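You operate a simulated robot arm through the tools that you are given. There is no shell and no other tool. Be economical: measure what you need, move in short steps, check, and stop when the job is done.

The job below is to be done with a simulated robot arm. You get a single attempt, and the scene is never put back.

Task
Nest all five round tubs in one stack, each inside the next wider.

Only the result counts: the job must be done as asked and must still hold three seconds after the hand-in. Knocking over, shifting, dropping, spilling or breaking anything else fails it.

Robot
A 6-joint arm with a fingered hand, on a carriage that runs on a rail from [-17, 1976] to [1, -163] (x, y) and turns from -205 to 128 degrees about z. Base frame: it is fixed where the carriage stands at the start and does not move with it; the origin is on the floor, on the carriage's upright axis, x ahead of it, y to its left, z up; the surface under the hand at the start is at about z = 800. Readings come in mm, degrees, newtons and seconds.
Its first joint turns from -166.0 to 166.0 degrees. Payload 4 kg.
The TCP is the grasp point between the finger pads, 26 mm short of the fingertips. In the tool frame z runs along the fingers and y along their closing line. Largest opening 132 mm; the body of the gripper starts 73 mm behind the TCP. The gripper is a hand of 4 fingers: y runs from the thumb to the fingers, the wrist lies at [0, 0, -239] in the tool frame, and closing takes about 1.5 s.
Orientation is told as [roll, pitch, yaw] about the base's x, y, z axes, in that order, counted from this pose: with the fingers straight down and closing along the base's y, the tool's x points along the base's -x, its y along +y and its z along -z.

Tools
- The arm moves only by the tool drive_tool. Its argument "deltas" is one flat list of numbers, 6 for each row, row after row: the shift along the tool's x, y, z in mm, then the turn, a rotation vector about the tool's x, y, z in degrees. In form: [x, y, z, rx, ry, rz, x, y, z, rx, ry, rz, ...]. A call has 1 to 10 rows; each row is the pose to reach, as a shift and turn from the pose commanded when the call began, along the tool's axes at that moment. "fingers" is the gripper command, from -1 (shut) to 1 (fully open), values between in proportion, set as the call begins (left out, the last holds). A row lasts 0.2 s, in which the tool goes at most 50 mm and 8.6 degrees; a call with a longer step from one row to the next is refused whole, and so is a gripper value outside its range. Where a pose cannot be reached the arm comes as near as it can. A force on the tool above 40 N (or 10 N above the force at the start of the call, whichever is more), or a blocked arm, ends the call early, and 0.2 s more pass. The fingers move at their own pace (about 45 mm/s each) and stop on an object; they squeeze with about 33 N. The grip force told is the motor's: it shows also when the fingers shut on nothing. Time passes only in rows, and 0.2 s behind the last, so rows that repeat a pose let the fingers close. It gives the time, the measured TCP pose, the force on the tool (base axes), the opening and the grip force at its end, in the units of the frame above (readings bear some noise), with the torque about the TCP (base axes, N m) and any sound that the robot's microphone picked up.
- Cameras (640 x 400 px; columns grow to the right, rows downward): "scene" is now at [287.3, 180.5, 1410.5]; the picture's right is [-0.11, -0.99, 0.00], its down [-0.64, 0.07, -0.77] and it looks along [0.76, -0.08, -0.64] (base axes); focal length 260 px, centre (320, 200). "wrist" rides on the gripper at [68, 2, -97] in the tool frame; the picture's right is [-0.03, 1.00, 0.00], its down [-0.82, -0.02, -0.58] and it looks along [-0.58, -0.01, 0.82] (tool axes); focal length 270 px, centre (320, 200). There is no depth. A picture from a camera that has moved, and an enlarged one, comes with that camera's place and axes in the base frame and with its lens.
- camera(camera): a new picture of that camera. It takes no simulated time.
- lift_body(by): slides the trunk up (or, below 0, down) by that many mm; the arm and the scene camera ride with it, the base frame stays. It gives what a move gives, with no picture.
- base_move(legs): drives the robot by 1 to 6 legs, each [ahead, left, turn to the left] in mm, mm and degrees, along the robot's own axes; the way and the turn of a leg run together, so that a leg with both is an arc; at most 1500 mm and 180 degrees a leg. The arm and the cameras ride along, it lands a little off, and it stops where it bumps. It keeps to its track: a leg is cut to what the track allows. It gives what a move gives.
- finger_targets(finger1, finger2, finger3, thumb_bend): sets how far each is bent, from 0 (flat) to 1 (curled in); at 0.3 the hand is open as for a grip, at 0.7 the pads meet at the TCP. One left out holds its place. A second passes; each finger stops where it meets its share of the squeeze, and holds until it gets a number again. A gripper value or a shape takes the hand back. It gives what a move gives, with no picture; readings hold the bend of each and the force on the fingers (four entries, about 0 where the hand has none), thumb and palm.
- set_grasp(shape): the hand has 4 fingers and takes this shape, open, in about a second: jaw (thumb against the fingers, like two jaws); tri (thumb and two fingers); tip (a fingertip pinch); poke (one finger out to press); point (the index stretched); flat (the hand flat); cup (the hand cupped); fist (a fist). The gripper value then closes the fingers along that shape, each until it touches; the sizes above hold for jaw. It gives what a move gives, with no picture.
- aim_head(pan, tilt): turns the head with the scene camera to pan (to the left, within 143 degrees either way) and tilt (down, from -29 to 69), counted from straight ahead of the robot. It gives what a move gives.
- enlarge(camera, box): a new picture of the part [left, top, right, bottom] of that camera's present view, enlarged. It takes no simulated time.
- finish_job(): hands the job in; it is judged then, once.

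Work in short steps. Places have to be worked out from the pictures, the camera data and where the tool is seen: move nearer, look again, correct. Check each grasp and each placing, and mend what went wrong. You have 120 turns and 90 pictures in all, those below and enlarged ones among them. Open the gripper and draw the arm clear of the work before you hand the job in, unless the task says otherwise; then end with one line.

The tools are called after "Call:" as a command line: name --argument value ..., lists and objects as JSON in quotes. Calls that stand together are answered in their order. drive_tool: Moves the arm, as the interface text tells. Its arguments: {"type":"object","properties":{"deltas":{"type":"array","items":{"type":"number"}},"fingers":{"type":"number"}},"required":["deltas"]} The other tools are called the same way: lift_body (by) slides the trunk up or down; set_grasp (shape) gives the hand a shape; finger_targets (finger1, finger2, finger3, thumb_bend) moves the fingers one by one; base_move (legs) drives the base; aim_head (pan, tilt) turns the head that bears the scene camera; camera (camera) takes a picture; enlarge (camera, box) takes an enlarged picture of a part of a camera's view; finish_job () hands the job in.

At the start:

```text
time: 0.0
position: [506.4, 248.1, 1171.1]
tool_rot: [0.0, -0.1, 0.0]
ft_force: [-0.6, 0.6, -0.2]
torque: [-0.02, 0.05, 0.01]
gripper_width: 131.8
grasp_force: 0.0
shape: jaw
bend: [0.3, 0.3, 0.3, 0.3]
finger forces: [0.0, 0.0, 0.0, 0.1, 0.0, 0.1]
trunk travel left (down, up): [-425.0, 203.0]
robot x, y, heading: [-1.0, -2.1, 0.2]
head pan, tilt: [-6.2, 39.8]
```

scene: 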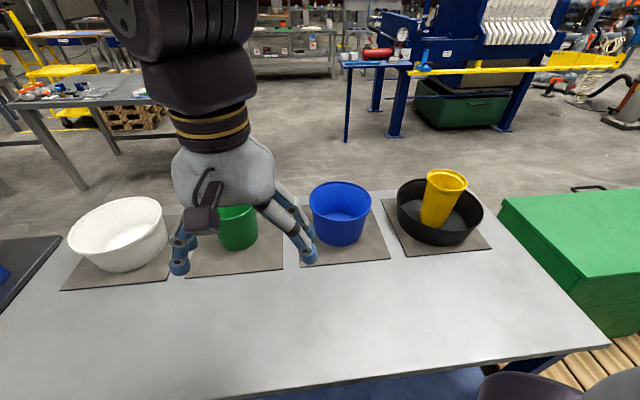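
wrist: 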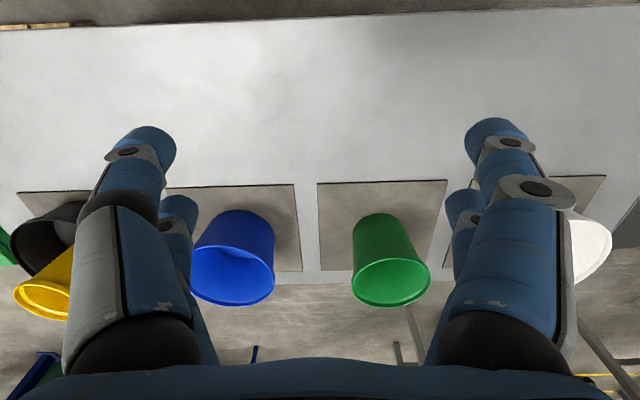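

The scene shows white, green and blue tubs upright, and yellow leaning inside black. I enlarge both ends to measure them.

Call:
enlarge --camera "scene" --box '[280, 150, 520, 300]'

Call:
enlarge --camera "scene" --box '[40, 150, 280, 300]'

```text
2.67 times, centred on (400, 225) of scene
camera zoom: at [287.3, 180.5, 1410.5], right [-0.11, -0.99, 0.0], down [-0.64, 0.07, -0.77], along [0.76, -0.08, -0.64], focal length 692 px, centre (107, 133)
```

zoom: 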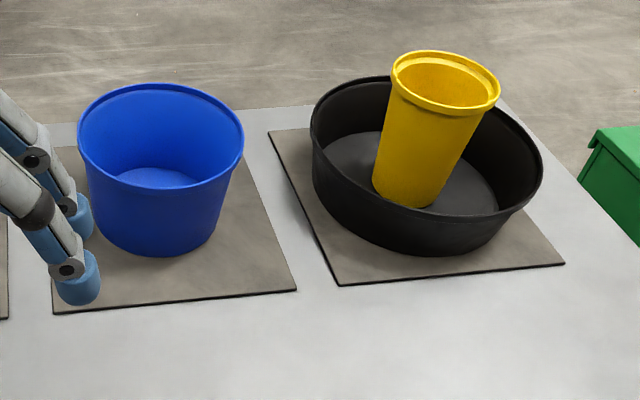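

```text
2.67 times, centred on (160, 225) of scene
camera zoom: at [287.3, 180.5, 1410.5], right [-0.11, -0.99, 0.0], down [-0.64, 0.07, -0.77], along [0.76, -0.08, -0.64], focal length 692 px, centre (747, 133)
```

zoom: 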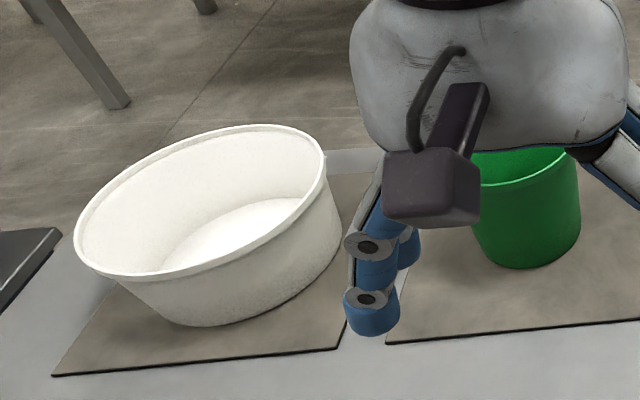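

Black and white are close in width, so I drive along the rail to view white head-on.

Call:
base_move --legs '[[0, 520, 0]]'

Call:
aim_head --pan 0 --tilt 48

Call:
camera --camera "scene"

Call:
camera --camera "wrist"

```text
time: 3.1
position: [498.6, 786.9, 1171.1]
tool_rot: [0.0, 0.0, 0.9]
ft_force: [0.4, 0.1, 0.0]
torque: [-0.05, 0.01, 0.0]
gripper_width: 131.8
grasp_force: 0.0
shape: jaw
bend: [0.3, 0.3, 0.3, 0.3]
finger forces: [0.0, 0.0, 0.0, 0.0, 0.0, 0.0]
trunk travel left (down, up): [-425.0, 203.0]
robot x, y, heading: [-0.4, 530.7, 0.8]
head pan, tilt: [-6.2, 39.8]
```

```text
time: 3.8
position: [499.0, 786.3, 1170.9]
tool_rot: [0.1, 0.0, 0.8]
ft_force: [-0.1, -0.3, 0.4]
torque: [0.01, 0.0, 0.0]
gripper_width: 131.6
grasp_force: 0.1
shape: jaw
bend: [0.3, 0.3, 0.3, 0.3]
finger forces: [0.0, 0.1, 0.1, 0.0, 0.0, 0.0]
trunk travel left (down, up): [-425.0, 203.0]
robot x, y, heading: [-2.8, 533.2, 0.7]
head pan, tilt: [0.0, 48.0]
```

```text
85 pictures are left
camera scene: at [274.0, 724.9, 1398.7], right [0.01, -1.0, 0.0], down [-0.74, -0.01, -0.67], along [0.67, 0.01, -0.74], focal length 260 px, centre (320, 200)
```

scene: 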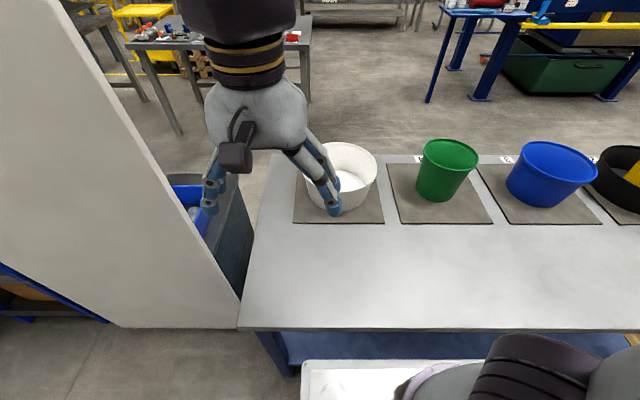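

```text
84 pictures are left
camera wrist: at [430.0, 787.1, 1268.2], right [0.01, 1.0, 0.0], down [0.82, -0.01, 0.58], along [0.58, -0.01, -0.82], focal length 270 px, centre (320, 200)
```

wrist: 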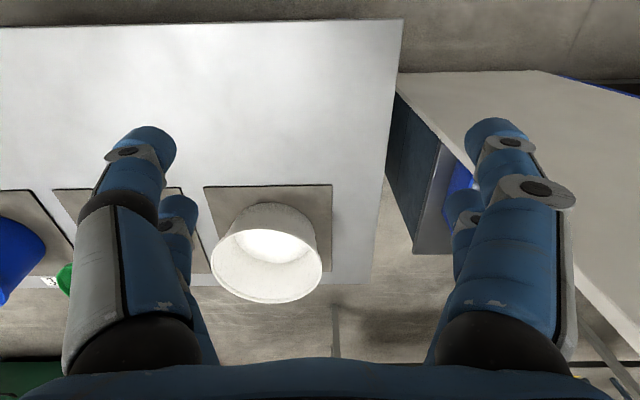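

White is about 217 mm across at the rim, centred near (855, 677). Next I drive to about y=60 and swing the hand above black to measure it and yellow.

Call:
base_move --legs '[[0, -475, -0.7]]'

Call:
drive_tool --deltas '[0, -50, 0, 0, 0, 0, 0, -100, 0, 0, 0, 0, 0, -150, 0, 0, 0, 0, 0, -200, 0, 0, 0, 0, 0, -250, 0, 0, 0, 0, 0, -300, 0, 0, 0, 0, 0, -350, 0, 0, 0, 0, 0, -400, 0, 0, 0, 0, 0, -450, 0, 0, 0, 0, 0, -500, 0, 0, 0, 0]'

Call:
camera --camera "wrist"

Call:
camera --camera "scene"

```text
time: 6.6
position: [502.9, 315.1, 1170.6]
tool_rot: [0.0, -0.1, 0.8]
ft_force: [0.6, 0.3, 0.7]
torque: [0.01, -0.01, -0.01]
gripper_width: 132.0
grasp_force: 0.1
shape: jaw
bend: [0.3, 0.3, 0.3, 0.3]
finger forces: [0.0, 0.1, 0.0, 0.0, 0.0, 0.0]
trunk travel left (down, up): [-425.0, 203.0]
robot x, y, heading: [2.3, 56.6, 0.9]
head pan, tilt: [0.0, 48.0]
```

```text
time: 8.8
position: [511.4, -185.4, 1172.1]
tool_rot: [0.0, 0.0, 0.9]
ft_force: [-0.2, 0.7, 0.6]
torque: [-0.06, -0.02, 0.01]
gripper_width: 132.1
grasp_force: 0.0
shape: jaw
bend: [0.3, 0.3, 0.3, 0.3]
finger forces: [0.1, 0.1, 0.0, 0.0, 0.0, 0.1]
trunk travel left (down, up): [-425.0, 203.0]
robot x, y, heading: [-2.4, 55.5, 0.6]
head pan, tilt: [0.0, 48.0]
```

```text
83 pictures are left
camera wrist: at [442.1, -185.9, 1270.4], right [0.01, 1.0, 0.0], down [0.82, -0.01, 0.58], along [0.58, -0.01, -0.82], focal length 270 px, centre (320, 200)
```

wrist: 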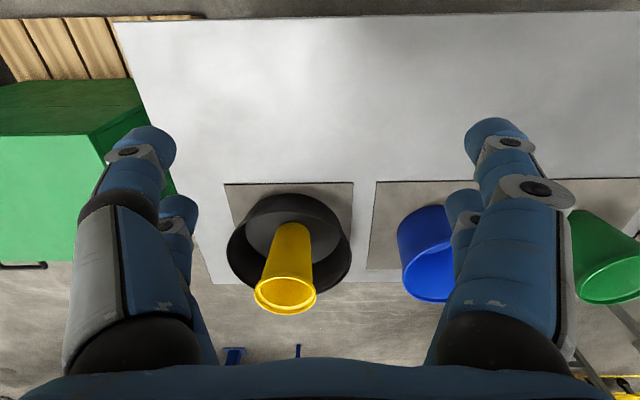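

```text
82 pictures are left
camera scene: at [277.7, 253.4, 1398.7], right [0.02, -1.0, 0.0], down [-0.74, -0.01, -0.67], along [0.67, 0.01, -0.74], focal length 260 px, centre (320, 200)
```

scene: 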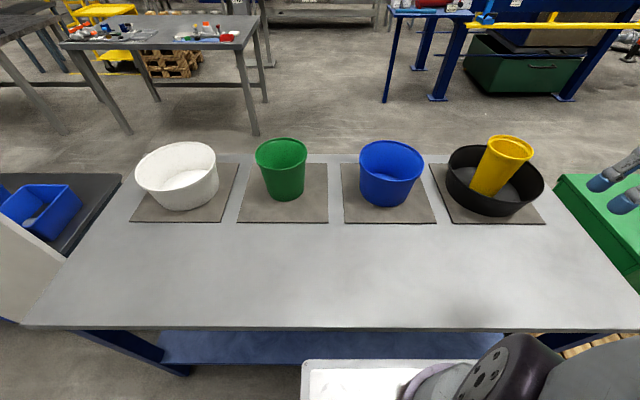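

Black is widest (~245 mm) and yellow stands upright in it near (870, −257), rim at z≈960. I plan to pinch each wall on its −y side with the thumb outside, so I drive the base to about y=−60 first.

Call:
base_move --legs '[[0, -115, -0.6]]'

Call:
drive_tool --deltas '[-50, 0, 0, 0, 0, 0, -100, 0, 0, 0, 0, 0, -150, 0, 0, 0, 0, 0, -200, 0, 0, 0, 0, 0, -250, 0, 0, 0, 0, 0]' --fingers 0

Call:
camera --camera "wrist"

```text
time: 10.0
position: [510.6, -306.3, 1172.6]
tool_rot: [0.0, 0.0, 0.5]
ft_force: [-0.4, -0.4, 0.4]
torque: [-0.01, -0.02, -0.01]
gripper_width: 131.8
grasp_force: 0.0
shape: jaw
bend: [0.3, 0.3, 0.3, 0.3]
finger forces: [0.0, 0.0, 0.0, 0.1, 0.1, 0.0]
trunk travel left (down, up): [-425.0, 203.0]
robot x, y, heading: [-0.3, -59.1, 0.4]
head pan, tilt: [0.0, 48.0]
```

```text
time: 11.2
position: [759.0, -305.9, 1171.7]
tool_rot: [0.0, 0.0, 0.4]
ft_force: [-0.3, 0.1, 1.6]
torque: [0.01, -0.07, 0.0]
gripper_width: 66.4
grasp_force: 0.0
shape: jaw
bend: [0.73, 0.73, 0.73, 0.7]
finger forces: [0.1, 0.1, 0.0, 0.0, 0.0, 0.1]
trunk travel left (down, up): [-425.0, 203.0]
robot x, y, heading: [-1.4, -57.9, 0.4]
head pan, tilt: [0.0, 48.0]
```

```text
81 pictures are left
camera wrist: at [690.7, -305.8, 1269.7], right [0.02, 1.0, 0.0], down [0.82, -0.02, 0.58], along [0.58, -0.01, -0.82], focal length 270 px, centre (320, 200)
```

wrist: 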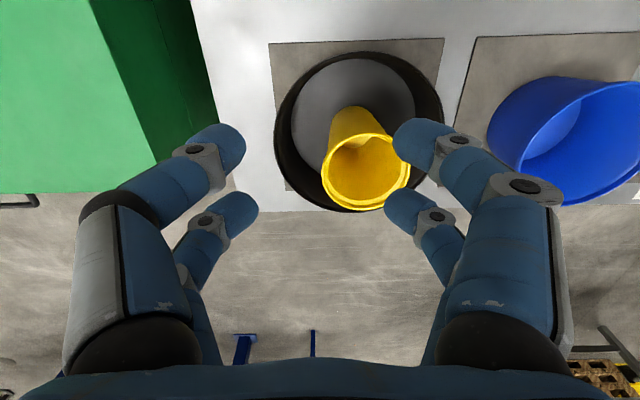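

Yellow's rim centre refines to (866, −251), about 117 mm across at z≈960. I place the half-open hand above its −y wall.

Call:
drive_tool --deltas '[-40, 0, 20, 0, 0, 0, -80, 0, 50, 0, 0, 0, -107, 0, 90, 0, 0, 0, -107, 0, 130, 0, 0, 0, -107, 0, 165, 0, 0, 0]'

Call:
camera --camera "wrist"

Call:
camera --camera "scene"

```text
time: 12.4
position: [868.2, -304.6, 1008.4]
tool_rot: [0.0, 0.0, 0.5]
ft_force: [-0.1, 0.7, 0.8]
torque: [0.01, -0.01, 0.03]
gripper_width: 66.6
grasp_force: 0.0
shape: jaw
bend: [0.73, 0.73, 0.73, 0.7]
finger forces: [0.0, 0.0, 0.0, 0.0, 0.1, 0.0]
trunk travel left (down, up): [-425.0, 203.0]
robot x, y, heading: [5.1, -55.7, 0.3]
head pan, tilt: [0.0, 48.0]
```

```text
80 pictures are left
camera wrist: at [799.9, -303.1, 1105.4], right [0.02, 1.0, 0.0], down [0.82, -0.02, 0.58], along [0.58, -0.01, -0.82], focal length 270 px, centre (320, 200)
```

wrist: 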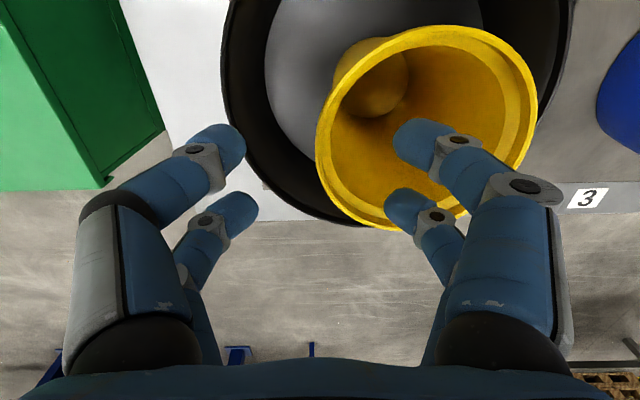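

```text
79 pictures are left
camera scene: at [280.3, 134.0, 1398.8], right [0.01, -1.0, 0.0], down [-0.74, -0.01, -0.67], along [0.67, 0.0, -0.74], focal length 260 px, centre (320, 200)
```

scene: 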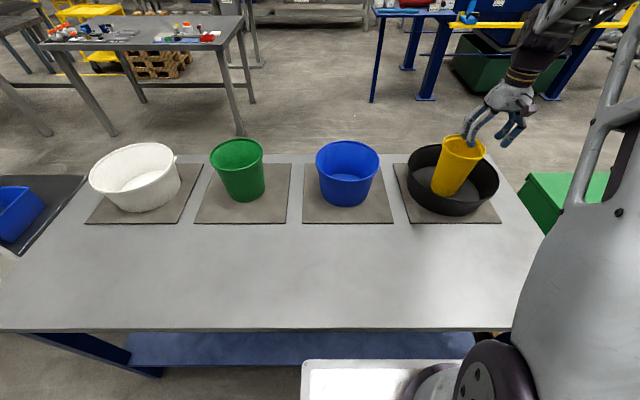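

The hand straddles the −y wall, which I judge to lie at y≈−302. I lower 58 mm with a 3 mm shift, stopping on any contact.

Call:
drive_tool --deltas '[0, 3, 20, 0, 0, 0, 0, 3, 40, 0, 0, 0, 0, 3, 58, 0, 0, 0]'

Call:
camera --camera "wrist"

```text
time: 13.2
position: [869.3, -300.2, 949.1]
tool_rot: [0.0, 0.0, 0.5]
ft_force: [-0.9, -1.0, 0.2]
torque: [0.02, -0.02, 0.01]
gripper_width: 66.4
grasp_force: 0.1
shape: jaw
bend: [0.73, 0.73, 0.73, 0.7]
finger forces: [0.0, 0.1, 0.1, 0.0, 0.0, 0.0]
trunk travel left (down, up): [-425.0, 203.0]
robot x, y, heading: [0.4, -60.9, 0.5]
head pan, tilt: [0.0, 48.0]
```

```text
78 pictures are left
camera wrist: at [800.1, -298.4, 1045.5], right [0.02, 1.0, 0.0], down [0.82, -0.02, 0.58], along [0.58, -0.01, -0.82], focal length 270 px, centre (320, 200)
```

wrist: 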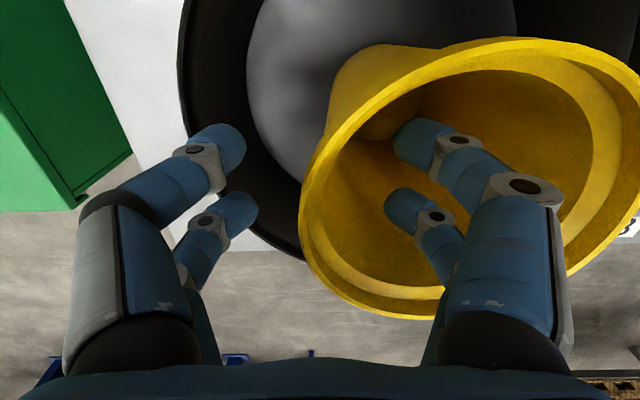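

The rim's left edge lies about 6 mm left of the TCP. I shift −5 mm and close.

Call:
drive_tool --deltas '[0, -5, 0, 0, 0, 0]'

Call:
drive_tool --deltas '[0, 0, 0, 0, 0, 0, 0, 0, 0, 0, 0, 0, 0, 0, 0, 0, 0, 0, 0, 0, 0, 0, 0, 0, 0, 0, 0, 0, 0, 0, 0, 0, 0, 0, 0, 0, 0, 0, 0, 0, 0, 0]' --fingers -1

Call:
camera --camera "wrist"

```text
time: 13.6
position: [867.7, -305.7, 949.1]
tool_rot: [0.0, 0.0, 0.3]
ft_force: [-0.1, -0.6, 0.3]
torque: [-0.03, -0.03, 0.02]
gripper_width: 66.4
grasp_force: 0.1
shape: jaw
bend: [0.73, 0.73, 0.73, 0.7]
finger forces: [0.0, 0.1, 0.0, 0.1, 0.1, 0.1]
trunk travel left (down, up): [-425.0, 203.0]
robot x, y, heading: [-5.0, -55.4, 0.4]
head pan, tilt: [0.0, 48.0]
```

```text
time: 15.2
position: [868.6, -304.4, 948.3]
tool_rot: [0.1, 0.0, 0.4]
ft_force: [0.8, -0.3, 0.4]
torque: [0.07, 0.06, 0.02]
gripper_width: 0.0
grasp_force: 33.1
shape: jaw
bend: [0.7, 0.7, 0.7, 0.7]
finger forces: [30.3, 30.8, 29.6, 0.1, 28.7, 0.0]
trunk travel left (down, up): [-425.0, 203.0]
robot x, y, heading: [2.5, -58.9, 0.6]
head pan, tilt: [0.0, 48.0]
```

```text
77 pictures are left
camera wrist: at [800.0, -304.7, 1045.9], right [0.02, 1.0, 0.0], down [0.82, -0.02, 0.58], along [0.58, -0.01, -0.82], focal length 270 px, centre (320, 200)
```

wrist: 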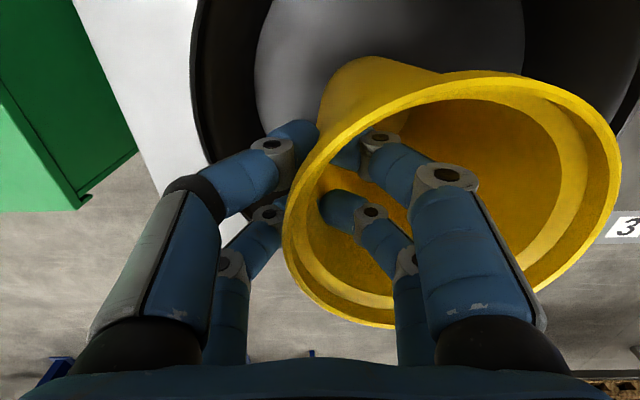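

The pads read shut with force on either side of the thin wall. I lift to test the hold.

Call:
drive_tool --deltas '[0, 0, -10, 0, 0, 0, 0, 0, -30, 0, 0, 0, 0, 0, -60, 0, 0, 0, 0, 0, -60, 0, 0, 0]'

Call:
camera --camera "wrist"

Call:
enlarge --camera "scene" --box '[380, 80, 572, 200]'

```text
time: 16.2
position: [868.2, -307.4, 1011.7]
tool_rot: [0.0, 0.0, 0.4]
ft_force: [-0.4, -0.5, -2.0]
torque: [-0.09, -0.01, 0.01]
gripper_width: 0.1
grasp_force: 32.8
shape: jaw
bend: [0.7, 0.7, 0.7, 0.71]
finger forces: [31.0, 30.6, 30.2, 0.0, 28.9, 0.0]
trunk travel left (down, up): [-425.0, 203.0]
robot x, y, heading: [1.0, -54.9, 0.5]
head pan, tilt: [0.0, 48.0]
```

```text
76 pictures are left
camera wrist: at [799.1, -305.8, 1108.9], right [0.02, 1.0, 0.0], down [0.82, -0.02, 0.58], along [0.58, -0.01, -0.82], focal length 270 px, centre (320, 200)
```

wrist: 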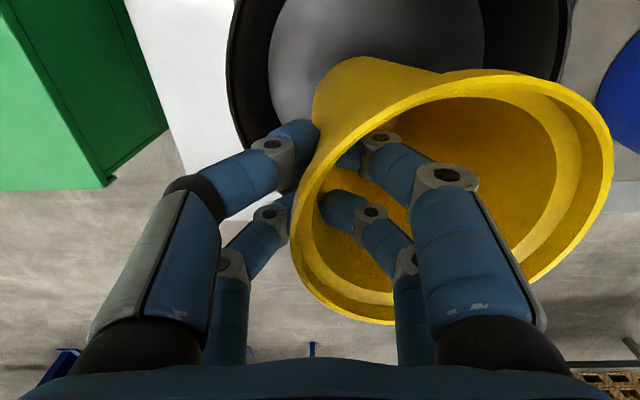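

```text
3.33 times, centred on (476, 140) of scene
camera zoom: at [280.8, 134.0, 1398.7], right [0.01, -1.0, 0.0], down [-0.74, 0.0, -0.67], along [0.67, 0.0, -0.74], focal length 865 px, centre (-200, 400)
```

zoom: 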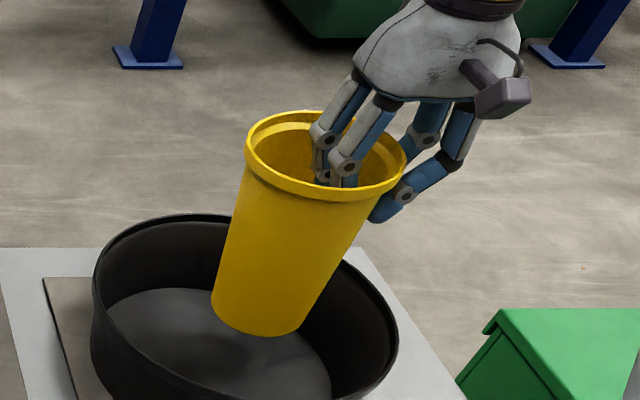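

Yellow is held firmly. I carry it back and left to a clear spot on the table near (640, 200), so the stack can be built from the bottom up.

Call:
drive_tool --deltas '[0, 0, -45, 0, 0, 0, 45, 0, -50, 0, 0, 0, 95, 0, -50, 0, 0, 0, 145, 0, -50, 0, 0, 0, 195, 0, -50, 0, 0, 0, 228, 0, -50, 0, 0, 0, 228, 45, -50, 0, 0, 0, 228, 95, -50, 0, 0, 0, 228, 145, -50, 0, 0, 0, 228, 195, -50, 0, 0, 0]'

Call:
drive_tool --deltas '[0, 50, 0, 0, 0, 0, 0, 100, 0, 0, 0, 0, 0, 150, 0, 0, 0, 0, 0, 200, 0, 0, 0, 0, 0, 250, 0, 0, 0, 0, 0, 255, 30, 0, 0, 0, 0, 255, 60, 0, 0, 0, 0, 255, 90, 0, 0, 0, 0, 255, 90, 0, 0, 0]'

Call:
camera --camera "scene"

```text
time: 18.4
position: [637.4, -114.3, 1059.2]
tool_rot: [0.0, 0.1, 0.5]
ft_force: [-0.1, -0.4, -1.4]
torque: [0.01, 0.0, -0.01]
gripper_width: 0.0
grasp_force: 32.3
shape: jaw
bend: [0.7, 0.7, 0.7, 0.71]
finger forces: [31.2, 30.9, 31.0, 0.0, 29.3, 0.0]
trunk travel left (down, up): [-425.0, 203.0]
robot x, y, heading: [-1.7, -57.1, 0.3]
head pan, tilt: [0.0, 48.0]
```

```text
time: 20.4
position: [633.3, 144.4, 969.6]
tool_rot: [0.0, 0.1, 0.3]
ft_force: [0.0, -0.8, -2.6]
torque: [-0.06, -0.01, 0.02]
gripper_width: 0.0
grasp_force: 33.2
shape: jaw
bend: [0.7, 0.7, 0.7, 0.71]
finger forces: [31.4, 30.9, 31.5, 0.0, 29.2, 0.0]
trunk travel left (down, up): [-425.0, 203.0]
robot x, y, heading: [2.6, -58.4, 0.4]
head pan, tilt: [0.0, 48.0]
```

```text
74 pictures are left
camera scene: at [280.6, 134.0, 1398.7], right [0.01, -1.0, 0.0], down [-0.74, 0.0, -0.67], along [0.67, 0.0, -0.74], focal length 260 px, centre (320, 200)
```

scene: 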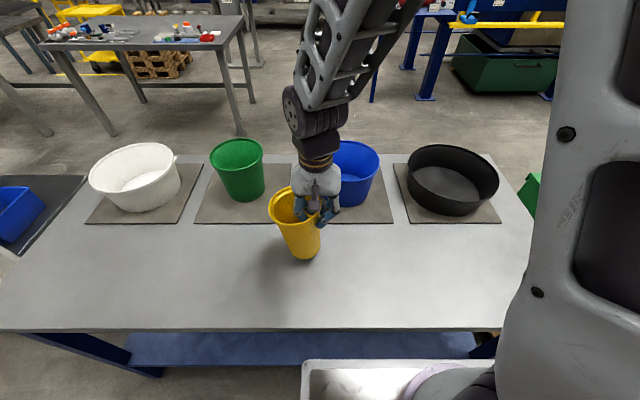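

Yellow seems to tilt by the wall taper; I enlarge to judge how much.

Call:
enlarge --camera "scene" --box '[240, 170, 368, 270]'

```text
4.00 times, centred on (304, 220) of scene
camera zoom: at [280.6, 134.0, 1398.7], right [0.01, -1.0, 0.0], down [-0.74, 0.0, -0.67], along [0.67, 0.0, -0.74], focal length 1038 px, centre (384, 120)
```

zoom: 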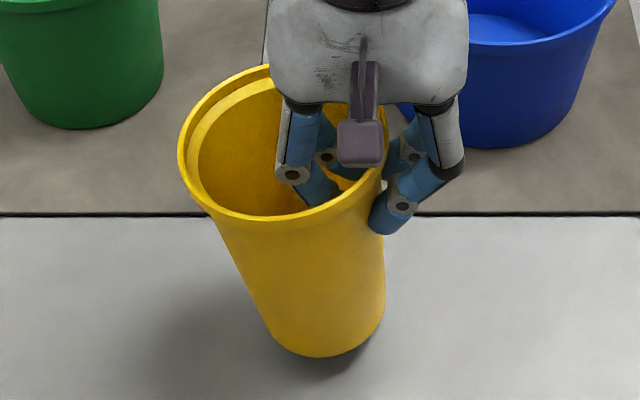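

The tub leans about 6–7°, matching the wall taper. I roll the hand to right it, then look again.

Call:
drive_tool --deltas '[0, 0, 0, -3.5, 0, 0, 0, 0, 0, -6.5, 0, 0]'

Call:
enlarge --camera "scene" --box '[240, 170, 368, 270]'

```text
time: 21.0
position: [635.1, 143.9, 968.9]
tool_rot: [6.6, 0.0, 0.4]
ft_force: [0.0, 0.5, -1.3]
torque: [-0.09, 0.02, -0.02]
gripper_width: 0.1
grasp_force: 33.4
shape: jaw
bend: [0.7, 0.7, 0.7, 0.71]
finger forces: [31.5, 31.1, 31.6, 0.0, 29.4, 0.0]
trunk travel left (down, up): [-425.0, 203.0]
robot x, y, heading: [-1.9, -59.5, 0.2]
head pan, tilt: [0.0, 48.0]
```

```text
4.00 times, centred on (304, 220) of scene
camera zoom: at [280.7, 134.1, 1398.7], right [0.01, -1.0, 0.0], down [-0.74, -0.01, -0.67], along [0.67, 0.0, -0.74], focal length 1038 px, centre (384, 120)
```

zoom: 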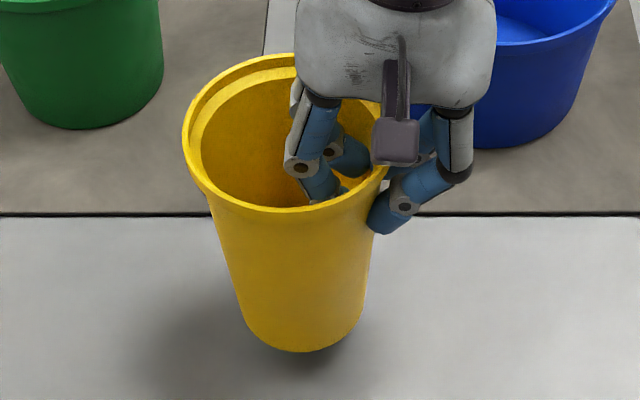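

Now upright. I lower it straight down to the table, watching the force.

Call:
drive_tool --deltas '[0, -1.1, 10, 0, 0, 0, 0, -1.7, 15, 0, 0, 0, 0, -2.1, 18, 0, 0, 0, 0, -2.4, 21, 0, 0, 0, 0, -2.8, 24, 0, 0, 0, 0, -3.0, 26, 0, 0, 0, 0, -3.2, 28, 0, 0, 0]'

```text
time: 22.6
position: [636.6, 142.7, 941.6]
tool_rot: [6.5, -0.1, 0.4]
ft_force: [-0.1, -0.8, -1.5]
torque: [-0.08, 0.01, -0.02]
gripper_width: 0.0
grasp_force: 32.8
shape: jaw
bend: [0.7, 0.7, 0.7, 0.71]
finger forces: [31.5, 31.0, 31.6, 0.0, 29.2, 0.0]
trunk travel left (down, up): [-425.0, 203.0]
robot x, y, heading: [0.5, -61.1, 0.7]
head pan, tilt: [0.0, 48.0]
```

No contact yet at z≈941; I continue in 2 mm steps.

Call:
drive_tool --deltas '[0, -0.2, 2, 0, 0, 0, 0, -0.5, 4, 0, 0, 0, 0, -0.7, 6, 0, 0, 0]'

Call:
enlarge --camera "scene" --box '[240, 170, 368, 270]'

```text
time: 23.4
position: [636.7, 141.8, 935.4]
tool_rot: [6.5, -0.1, 0.3]
ft_force: [-0.1, -0.8, 5.8]
torque: [-0.11, 0.02, 0.0]
gripper_width: 0.0
grasp_force: 32.8
shape: jaw
bend: [0.7, 0.7, 0.7, 0.71]
finger forces: [32.4, 32.0, 32.2, 0.0, 30.0, 0.1]
trunk travel left (down, up): [-425.0, 203.0]
robot x, y, heading: [-1.8, -57.1, 0.5]
head pan, tilt: [0.0, 48.0]
```

```text
4.00 times, centred on (304, 220) of scene
camera zoom: at [280.5, 133.9, 1398.8], right [0.01, -1.0, 0.0], down [-0.74, 0.0, -0.67], along [0.67, 0.0, -0.74], focal length 1038 px, centre (384, 120)
```

zoom: 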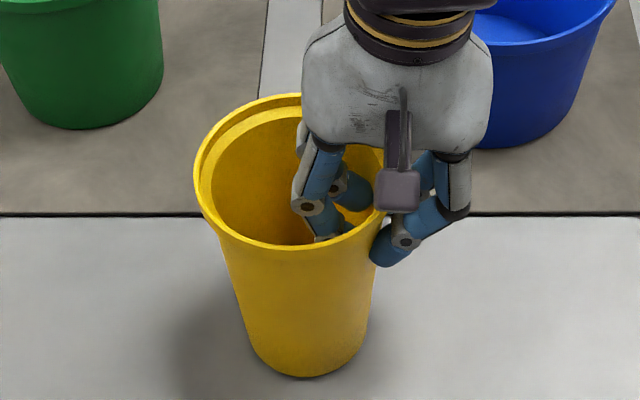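

The tub is on the table with about 7 N of contact. I open the hand and withdraw upward.

Call:
drive_tool --deltas '[0, 0, 0, 0, 0, 0, 0, 0, 0, 0, 0, 0, 0, 0, 0, 0, 0, 0, 0, 0, 0, 0, 0, 0, 0, 0, 0, 0, 0, 0]' --fingers -0.2

Call:
drive_tool --deltas '[0, 0, -40, 0, 0, 0, 0, 0, -80, 0, 0, 0, 0, 0, -130, 0, 0, 0, 0, 0, -180, 0, 0, 0, 0, 0, -200, 0, 0, 0]'

Call:
camera --camera "scene"

```text
time: 24.6
position: [636.0, 142.0, 934.5]
tool_rot: [6.5, 0.0, 0.4]
ft_force: [-0.1, 0.1, 0.4]
torque: [0.0, 0.0, 0.04]
gripper_width: 52.4
grasp_force: 0.0
shape: jaw
bend: [0.73, 0.73, 0.73, 0.7]
finger forces: [0.0, 0.0, 0.1, 0.0, 0.0, 0.0]
trunk travel left (down, up): [-425.0, 203.0]
robot x, y, heading: [0.2, -54.7, 0.4]
head pan, tilt: [0.0, 48.0]
```

```text
time: 25.8
position: [634.5, 118.0, 1134.3]
tool_rot: [6.6, 0.1, 0.4]
ft_force: [0.3, 0.0, 0.0]
torque: [0.02, 0.01, 0.01]
gripper_width: 52.3
grasp_force: 0.1
shape: jaw
bend: [0.73, 0.73, 0.73, 0.7]
finger forces: [0.1, 0.0, 0.1, 0.1, 0.0, 0.1]
trunk travel left (down, up): [-425.0, 203.0]
robot x, y, heading: [-1.9, -55.6, 0.2]
head pan, tilt: [0.0, 48.0]
```

```text
70 pictures are left
camera scene: at [280.8, 134.0, 1398.6], right [0.01, -1.0, 0.0], down [-0.74, -0.01, -0.67], along [0.67, 0.0, -0.74], focal length 260 px, centre (320, 200)
```

scene: 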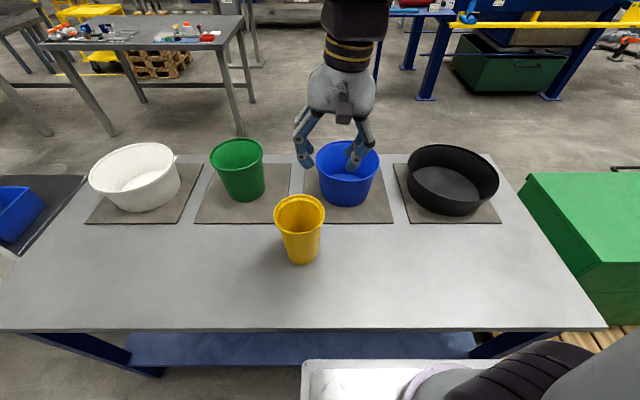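

Yellow stands safely. Now I go to the white tub: base to about y=430, then look from above its −y wall.

Call:
base_move --legs '[[0, 485, -0.2]]'

Call:
drive_tool --deltas '[-50, 0, 0, 0, 0, 0, -100, 0, 0, 0, 0, 0, -130, 0, 0, 0, 0, 0]'

Call:
camera --camera "wrist"

Call:
camera --camera "scene"

```text
time: 28.7
position: [630.8, 589.6, 1133.6]
tool_rot: [6.5, 0.0, 0.0]
ft_force: [-0.8, -0.3, 0.6]
torque: [0.02, -0.04, -0.01]
gripper_width: 52.4
grasp_force: 0.0
shape: jaw
bend: [0.73, 0.73, 0.73, 0.7]
finger forces: [0.0, 0.0, 0.0, 0.1, 0.0, 0.0]
trunk travel left (down, up): [-425.0, 203.0]
robot x, y, heading: [-3.2, 412.8, 0.0]
head pan, tilt: [0.0, 48.0]
```

```text
time: 29.5
position: [762.3, 585.9, 1136.5]
tool_rot: [6.5, 0.0, -0.1]
ft_force: [-0.5, 0.4, 0.5]
torque: [0.0, -0.03, -0.03]
gripper_width: 52.3
grasp_force: 0.0
shape: jaw
bend: [0.73, 0.73, 0.73, 0.7]
finger forces: [0.0, 0.0, 0.1, 0.0, 0.0, 0.0]
trunk travel left (down, up): [-425.0, 203.0]
robot x, y, heading: [-5.6, 417.5, -0.0]
head pan, tilt: [0.0, 48.0]
```

```text
69 pictures are left
camera wrist: at [694.0, 576.7, 1233.3], right [0.03, 0.99, 0.11], down [0.82, -0.09, 0.57], along [0.58, 0.08, -0.81], focal length 270 px, centre (320, 200)
```

wrist: 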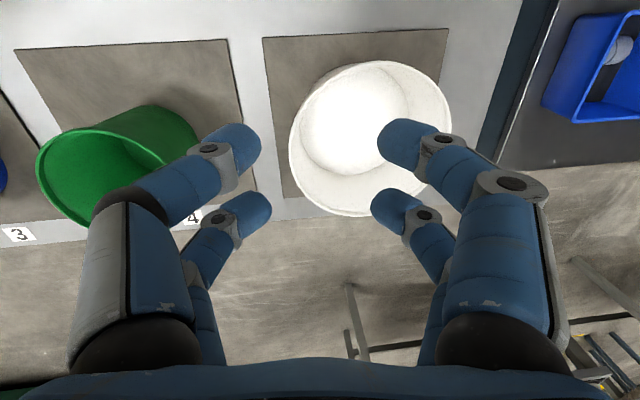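

```text
68 pictures are left
camera scene: at [277.1, 606.8, 1398.8], right [0.0, -1.0, 0.0], down [-0.74, 0.0, -0.67], along [0.67, 0.0, -0.74], focal length 260 px, centre (320, 200)
```

scene: 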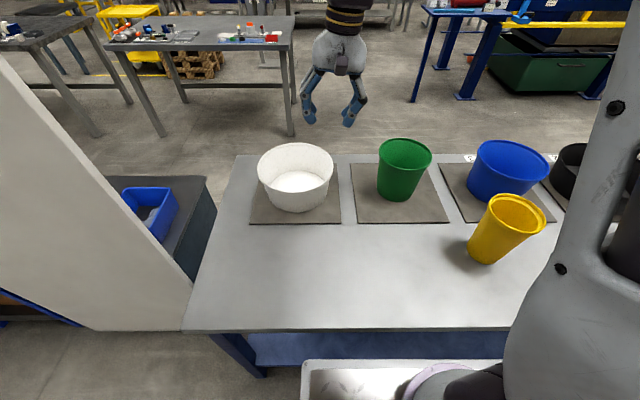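

White's rim: centre (852, 675), about 212 mm across, z≈912, wall taper about 12°. I go to a hover above the −y wall with 11° roll, tool parallel to the wall.

Call:
drive_tool --deltas '[-30, -12, 30, -2, 0, 0, -60, -25, 70, -4.5, 0, 0, -90, -42, 110, -4.5, 0, 0, -90, -42, 150, -4.5, 0, 0, -90, -42, 166, -4.5, 0, 0]'

Call:
camera --camera "wrist"

Call:
enlarge --camera "scene" --box '[230, 110, 390, 235]'

```text
refused: row 2 steps farther than a row can; nothing moved
```

```text
67 pictures are left
camera wrist: at [694.0, 576.7, 1233.3], right [0.03, 0.99, 0.11], down [0.82, -0.09, 0.57], along [0.58, 0.08, -0.81], focal length 270 px, centre (320, 200)
```

wrist: 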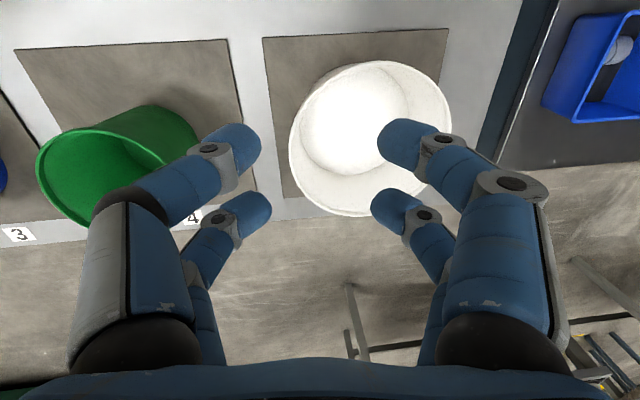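

```text
3.20 times, centred on (310, 172) of scene
camera zoom: at [277.1, 606.8, 1398.8], right [0.0, -1.0, 0.0], down [-0.74, 0.0, -0.67], along [0.67, 0.0, -0.74], focal length 831 px, centre (352, 288)
```

zoom: 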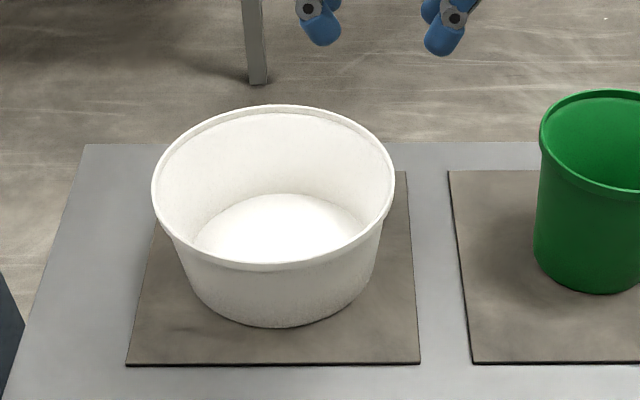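

The move was refused for step size; I resend it in smaller steps.

Call:
drive_tool --deltas '[-25, -10, 35, -2, 0, 0, -50, -20, 70, -4.5, 0, 0, -70, -30, 105, -4.5, 0, 0, -90, -42, 138, -4.5, 0, 0, -90, -42, 166, -4.5, 0, 0]'

Call:
camera --camera "wrist"

Call:
enlarge --camera "scene" --box '[230, 110, 390, 235]'

```text
time: 30.7
position: [852.4, 566.0, 965.7]
tool_rot: [11.0, -0.2, -0.1]
ft_force: [0.2, -0.3, -0.5]
torque: [0.02, -0.01, 0.03]
gripper_width: 52.5
grasp_force: 0.1
shape: jaw
bend: [0.73, 0.73, 0.73, 0.7]
finger forces: [0.0, 0.0, 0.1, 0.1, 0.0, 0.0]
trunk travel left (down, up): [-425.0, 203.0]
robot x, y, heading: [-3.5, 416.3, 0.0]
head pan, tilt: [0.0, 48.0]
```

```text
65 pictures are left
camera wrist: at [783.8, 548.1, 1061.1], right [0.02, 0.98, 0.19], down [0.82, -0.13, 0.56], along [0.58, 0.14, -0.8], focal length 270 px, centre (320, 200)
```

wrist: 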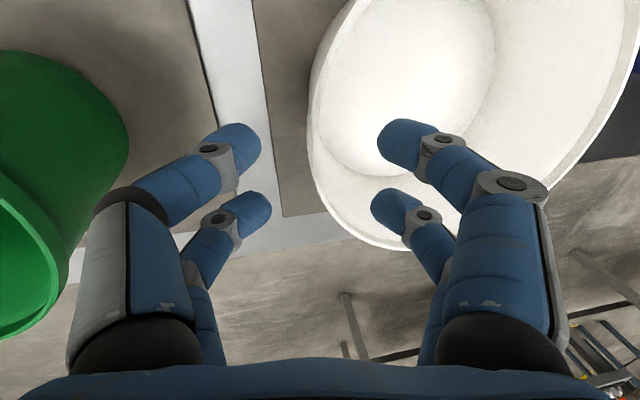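

```text
3.20 times, centred on (310, 172) of scene
camera zoom: at [277.4, 606.8, 1398.8], right [0.0, -1.0, 0.0], down [-0.74, 0.0, -0.67], along [0.67, 0.0, -0.74], focal length 831 px, centre (352, 288)
```

zoom: 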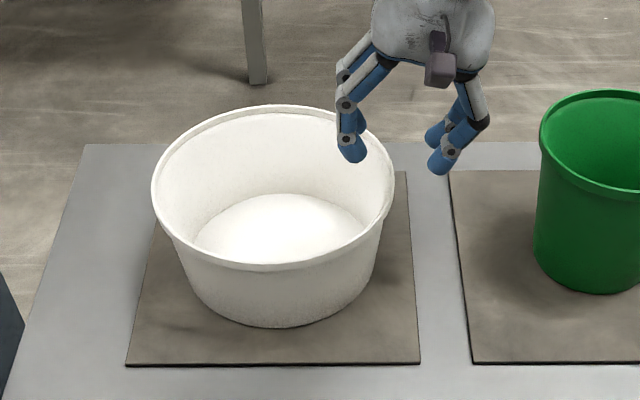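

The wall lies about where expected. I descend 76 mm along the tool, easing 4 mm to −y.

Call:
drive_tool --deltas '[0, -3, 30, 0, 0, 0, 0, -4, 55, 0, 0, 0, 0, -4, 76, 0, 0, 0]'

Call:
camera --camera "wrist"

Call:
enlarge --camera "scene" --box '[230, 110, 390, 235]'

```text
time: 31.5
position: [850.3, 577.6, 889.7]
tool_rot: [11.1, 0.0, 0.1]
ft_force: [0.6, 0.1, 0.5]
torque: [0.02, 0.0, 0.02]
gripper_width: 52.3
grasp_force: 0.0
shape: jaw
bend: [0.73, 0.73, 0.73, 0.7]
finger forces: [0.0, 0.1, 0.0, 0.1, 0.0, 0.0]
trunk travel left (down, up): [-425.0, 203.0]
robot x, y, heading: [-2.7, 418.3, -0.0]
head pan, tilt: [0.0, 48.0]
```

```text
63 pictures are left
camera wrist: at [781.0, 559.6, 986.5], right [0.02, 0.98, 0.19], down [0.82, -0.13, 0.56], along [0.58, 0.14, -0.8], focal length 270 px, centre (320, 200)
```

wrist: 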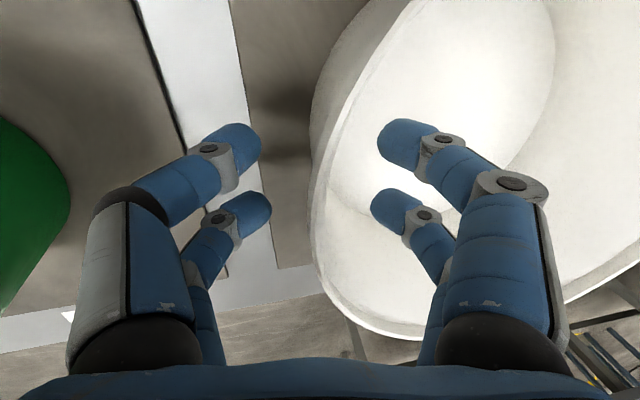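

```text
3.20 times, centred on (310, 172) of scene
camera zoom: at [277.4, 606.8, 1398.8], right [0.0, -1.0, 0.0], down [-0.74, 0.0, -0.67], along [0.67, 0.0, -0.74], focal length 831 px, centre (352, 288)
```

zoom: 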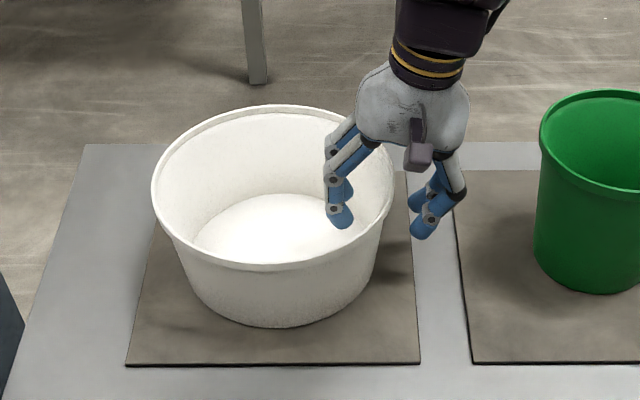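

The wall sits centred between the fingers. I close and lift a little.

Call:
drive_tool --deltas '[0, 0, 0, 0, 0, 0, 0, 0, 0, 0, 0, 0, 0, 0, 0, 0, 0, 0, 0, 0, 0, 0, 0, 0, 0, 0, 0, 0, 0, 0, 0, 0, 0, 0, 0, 0, 0, 0, 0, 0, 0, 0]' --fingers -1

Call:
drive_tool --deltas '[0, 1, -5, 0, 0, 0, 0, 3, -15, 0, 0, 0, 0, 6, -30, 0, 0, 0, 0, 6, -30, 0, 0, 0]'

Call:
enlarge --camera "scene" --box '[230, 110, 390, 235]'

```text
time: 33.1
position: [849.4, 576.6, 890.0]
tool_rot: [11.0, 0.0, 0.0]
ft_force: [-0.2, 1.2, -0.9]
torque: [-0.02, 0.01, 0.05]
gripper_width: 0.2
grasp_force: 32.3
shape: jaw
bend: [0.71, 0.7, 0.68, 0.69]
finger forces: [29.5, 29.9, 29.1, 0.0, 29.3, 0.1]
trunk travel left (down, up): [-425.0, 203.0]
robot x, y, heading: [-1.2, 418.8, 0.1]
head pan, tilt: [0.0, 48.0]
```

```text
time: 34.1
position: [850.4, 578.1, 919.7]
tool_rot: [11.1, 0.0, -0.1]
ft_force: [0.1, -0.6, -3.5]
torque: [-0.31, 0.0, 0.01]
gripper_width: 0.2
grasp_force: 33.1
shape: jaw
bend: [0.71, 0.7, 0.68, 0.69]
finger forces: [32.2, 31.7, 32.2, 0.0, 30.6, 0.0]
trunk travel left (down, up): [-425.0, 203.0]
robot x, y, heading: [-7.3, 416.5, -0.1]
head pan, tilt: [0.0, 48.0]
```

```text
3.20 times, centred on (310, 172) of scene
camera zoom: at [277.8, 606.9, 1398.6], right [0.0, -1.0, 0.0], down [-0.74, 0.0, -0.67], along [0.67, 0.0, -0.74], focal length 831 px, centre (352, 288)
```

zoom: 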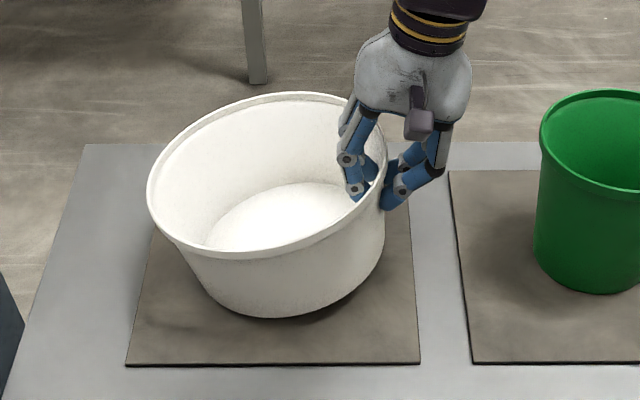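

White is held (about 3.3 N) with a slight sag to the left. I roll 4° more to level it and raise it high.

Call:
drive_tool --deltas '[0, 4, -20, -2, 0, 0, 0, 8, -40, -4, 0, 0, 0, 16, -80, -4, 0, 0, 0, 24, -120, -4, 0, 0, 0, 33, -165, -4, 0, 0, 0, 35, -180, -4, 0, 0]'

Call:
camera --camera "scene"

```text
time: 35.5
position: [852.8, 578.4, 1101.9]
tool_rot: [14.9, 0.0, 0.0]
ft_force: [-0.5, 0.4, -3.8]
torque: [-0.38, 0.01, 0.01]
gripper_width: 0.0
grasp_force: 32.9
shape: jaw
bend: [0.7, 0.69, 0.68, 0.69]
finger forces: [32.9, 31.6, 33.1, 0.2, 30.4, 0.1]
trunk travel left (down, up): [-425.0, 203.0]
robot x, y, heading: [-7.0, 413.2, 0.1]
head pan, tilt: [0.0, 48.0]
```

```text
60 pictures are left
camera scene: at [277.8, 606.9, 1398.6], right [0.0, -1.0, 0.0], down [-0.74, 0.0, -0.67], along [0.67, 0.0, -0.74], focal length 260 px, centre (320, 200)
```

scene: 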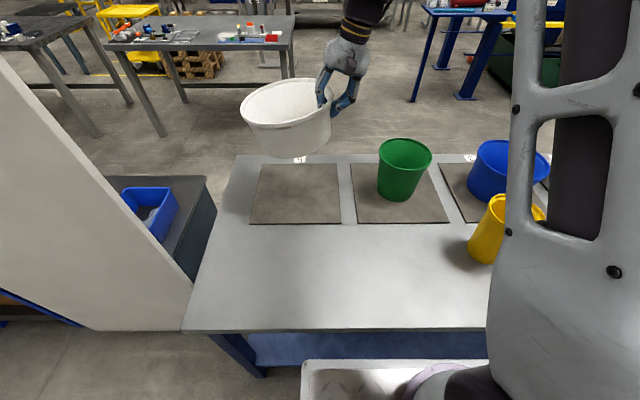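

White hangs about level and clear of everything. I drive the base to about y=−110, then swing the arm toward black.

Call:
base_move --legs '[[0, -525, 0]]'

Call:
drive_tool --deltas '[0, -45, 12, 0, 0, 0, 0, -92, 25, 0, 0, 0, 0, -140, 37, 0, 0, 0, 0, -187, 50, 0, 0, 0, 0, -234, 62, 0, 0, 0, 0, -280, 75, 0, 0, 0, 0, -325, 87, 0, 0, 0]'

Call:
aim_head --pan -20 --tilt 48

Call:
camera --camera "scene"

Call:
camera --camera "wrist"

```text
time: 38.5
position: [855.6, 59.1, 1101.5]
tool_rot: [15.0, -0.1, 0.1]
ft_force: [-0.3, 1.3, -3.2]
torque: [-0.31, -0.01, 0.02]
gripper_width: 0.0
grasp_force: 33.2
shape: jaw
bend: [0.7, 0.69, 0.68, 0.69]
finger forces: [32.7, 31.2, 32.5, 0.0, 30.5, 0.0]
trunk travel left (down, up): [-425.0, 203.0]
robot x, y, heading: [0.4, -104.6, 0.0]
head pan, tilt: [0.0, 48.0]
```

```text
time: 40.1
position: [855.9, -235.1, 935.2]
tool_rot: [14.9, -0.4, -0.1]
ft_force: [0.3, -7.7, 37.4]
torque: [2.6, -0.33, -0.13]
gripper_width: 0.0
grasp_force: 33.3
shape: jaw
bend: [0.73, 0.72, 0.65, 0.66]
finger forces: [55.7, 50.1, 33.7, 0.0, 50.8, 0.0]
trunk travel left (down, up): [-425.0, 203.0]
robot x, y, heading: [1.7, -102.3, 0.1]
head pan, tilt: [0.0, 48.0]
```

```text
time: 40.9
position: [855.3, -234.3, 933.1]
tool_rot: [15.0, -0.2, -0.1]
ft_force: [3.3, -10.7, 42.7]
torque: [2.95, -0.65, -0.3]
gripper_width: 0.0
grasp_force: 33.3
shape: jaw
bend: [0.74, 0.73, 0.65, 0.66]
finger forces: [59.3, 53.3, 33.7, 0.0, 54.8, 0.0]
trunk travel left (down, up): [-425.0, 203.0]
robot x, y, heading: [-0.8, -101.7, 0.1]
head pan, tilt: [-20.0, 48.0]
```

```text
59 pictures are left
camera scene: at [275.9, 59.8, 1399.1], right [-0.34, -0.94, 0.0], down [-0.7, 0.25, -0.67], along [0.63, -0.23, -0.74], focal length 260 px, centre (320, 200)
```

scene: 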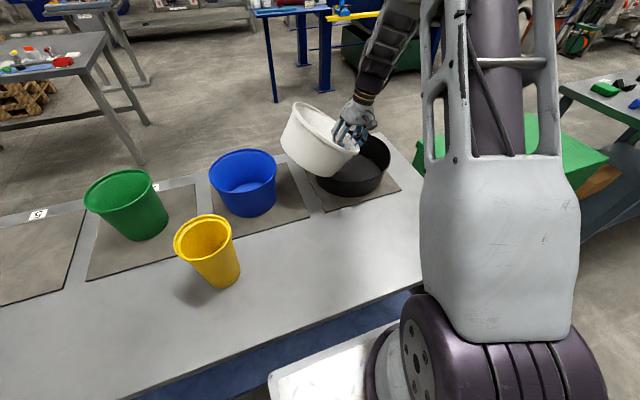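

```text
58 pictures are left
camera wrist: at [787.1, -257.3, 1027.4], right [0.02, 0.97, 0.26], down [0.81, -0.17, 0.56], along [0.58, 0.2, -0.79], focal length 270 px, centre (320, 200)
```

wrist: 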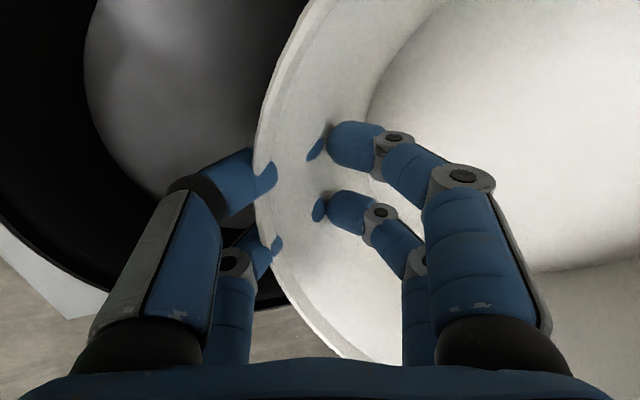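

I had the tilt sign wrong, so the arm sank and white's base pressed on black's rim. I lift straight up at once.

Call:
drive_tool --deltas '[0, 5, -19, 0, 0, 0, 0, 13, -48, 0, 0, 0, 0, 25, -95, 0, 0, 0, 0, 38, -143, 0, 0, 0]'

Call:
camera --camera "scene"

Call:
camera --camera "wrist"

```text
time: 41.9
position: [856.8, -233.3, 1080.2]
tool_rot: [15.0, 0.2, 0.1]
ft_force: [-0.5, -0.1, -4.4]
torque: [-0.45, 0.02, -0.01]
gripper_width: 0.0
grasp_force: 32.9
shape: jaw
bend: [0.7, 0.69, 0.7, 0.72]
finger forces: [33.6, 32.1, 35.0, 0.0, 29.5, 0.1]
trunk travel left (down, up): [-425.0, 203.0]
robot x, y, heading: [-0.9, -105.0, 0.3]
head pan, tilt: [-20.0, 48.0]
```

```text
57 pictures are left
camera scene: at [277.9, 60.0, 1398.6], right [-0.34, -0.94, 0.0], down [-0.7, 0.25, -0.67], along [0.63, -0.23, -0.74], focal length 260 px, centre (320, 200)
```

scene: 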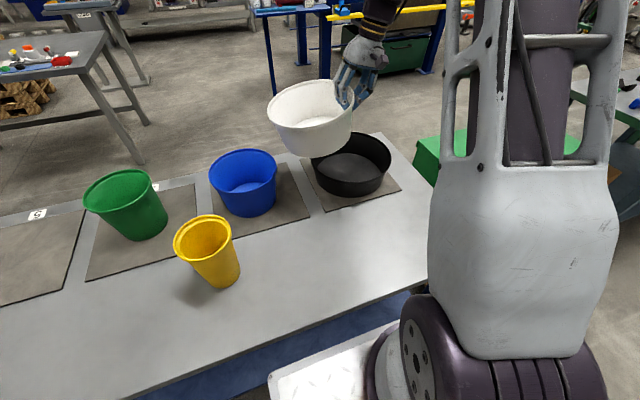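

```text
56 pictures are left
camera wrist: at [788.8, -257.0, 1174.8], right [0.03, 0.97, 0.26], down [0.82, -0.17, 0.55], along [0.57, 0.2, -0.79], focal length 270 px, centre (320, 200)
```

wrist: 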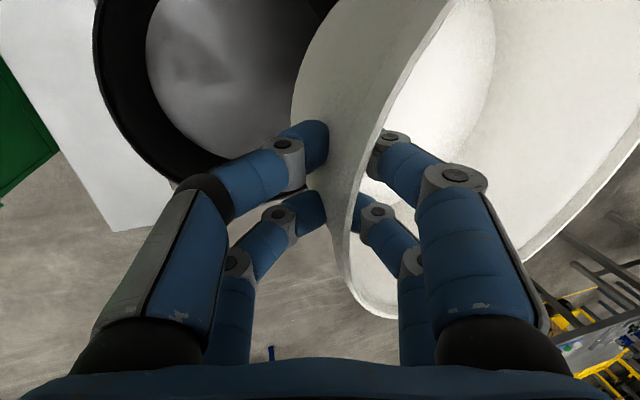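

White is still held and black looks in place. I enlarge to check white's tilt and black's exact position.

Call:
enlarge --camera "scene" --box '[240, 60, 432, 210]'

```text
2.67 times, centred on (336, 135) of scene
camera zoom: at [277.9, 60.0, 1398.6], right [-0.34, -0.94, 0.0], down [-0.7, 0.25, -0.67], along [0.63, -0.23, -0.74], focal length 692 px, centre (277, 373)
```

zoom: 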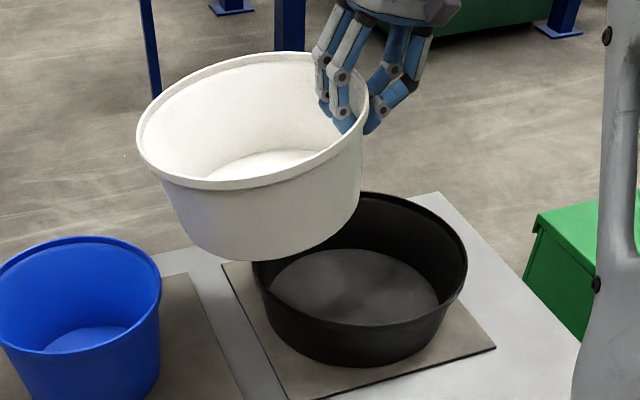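

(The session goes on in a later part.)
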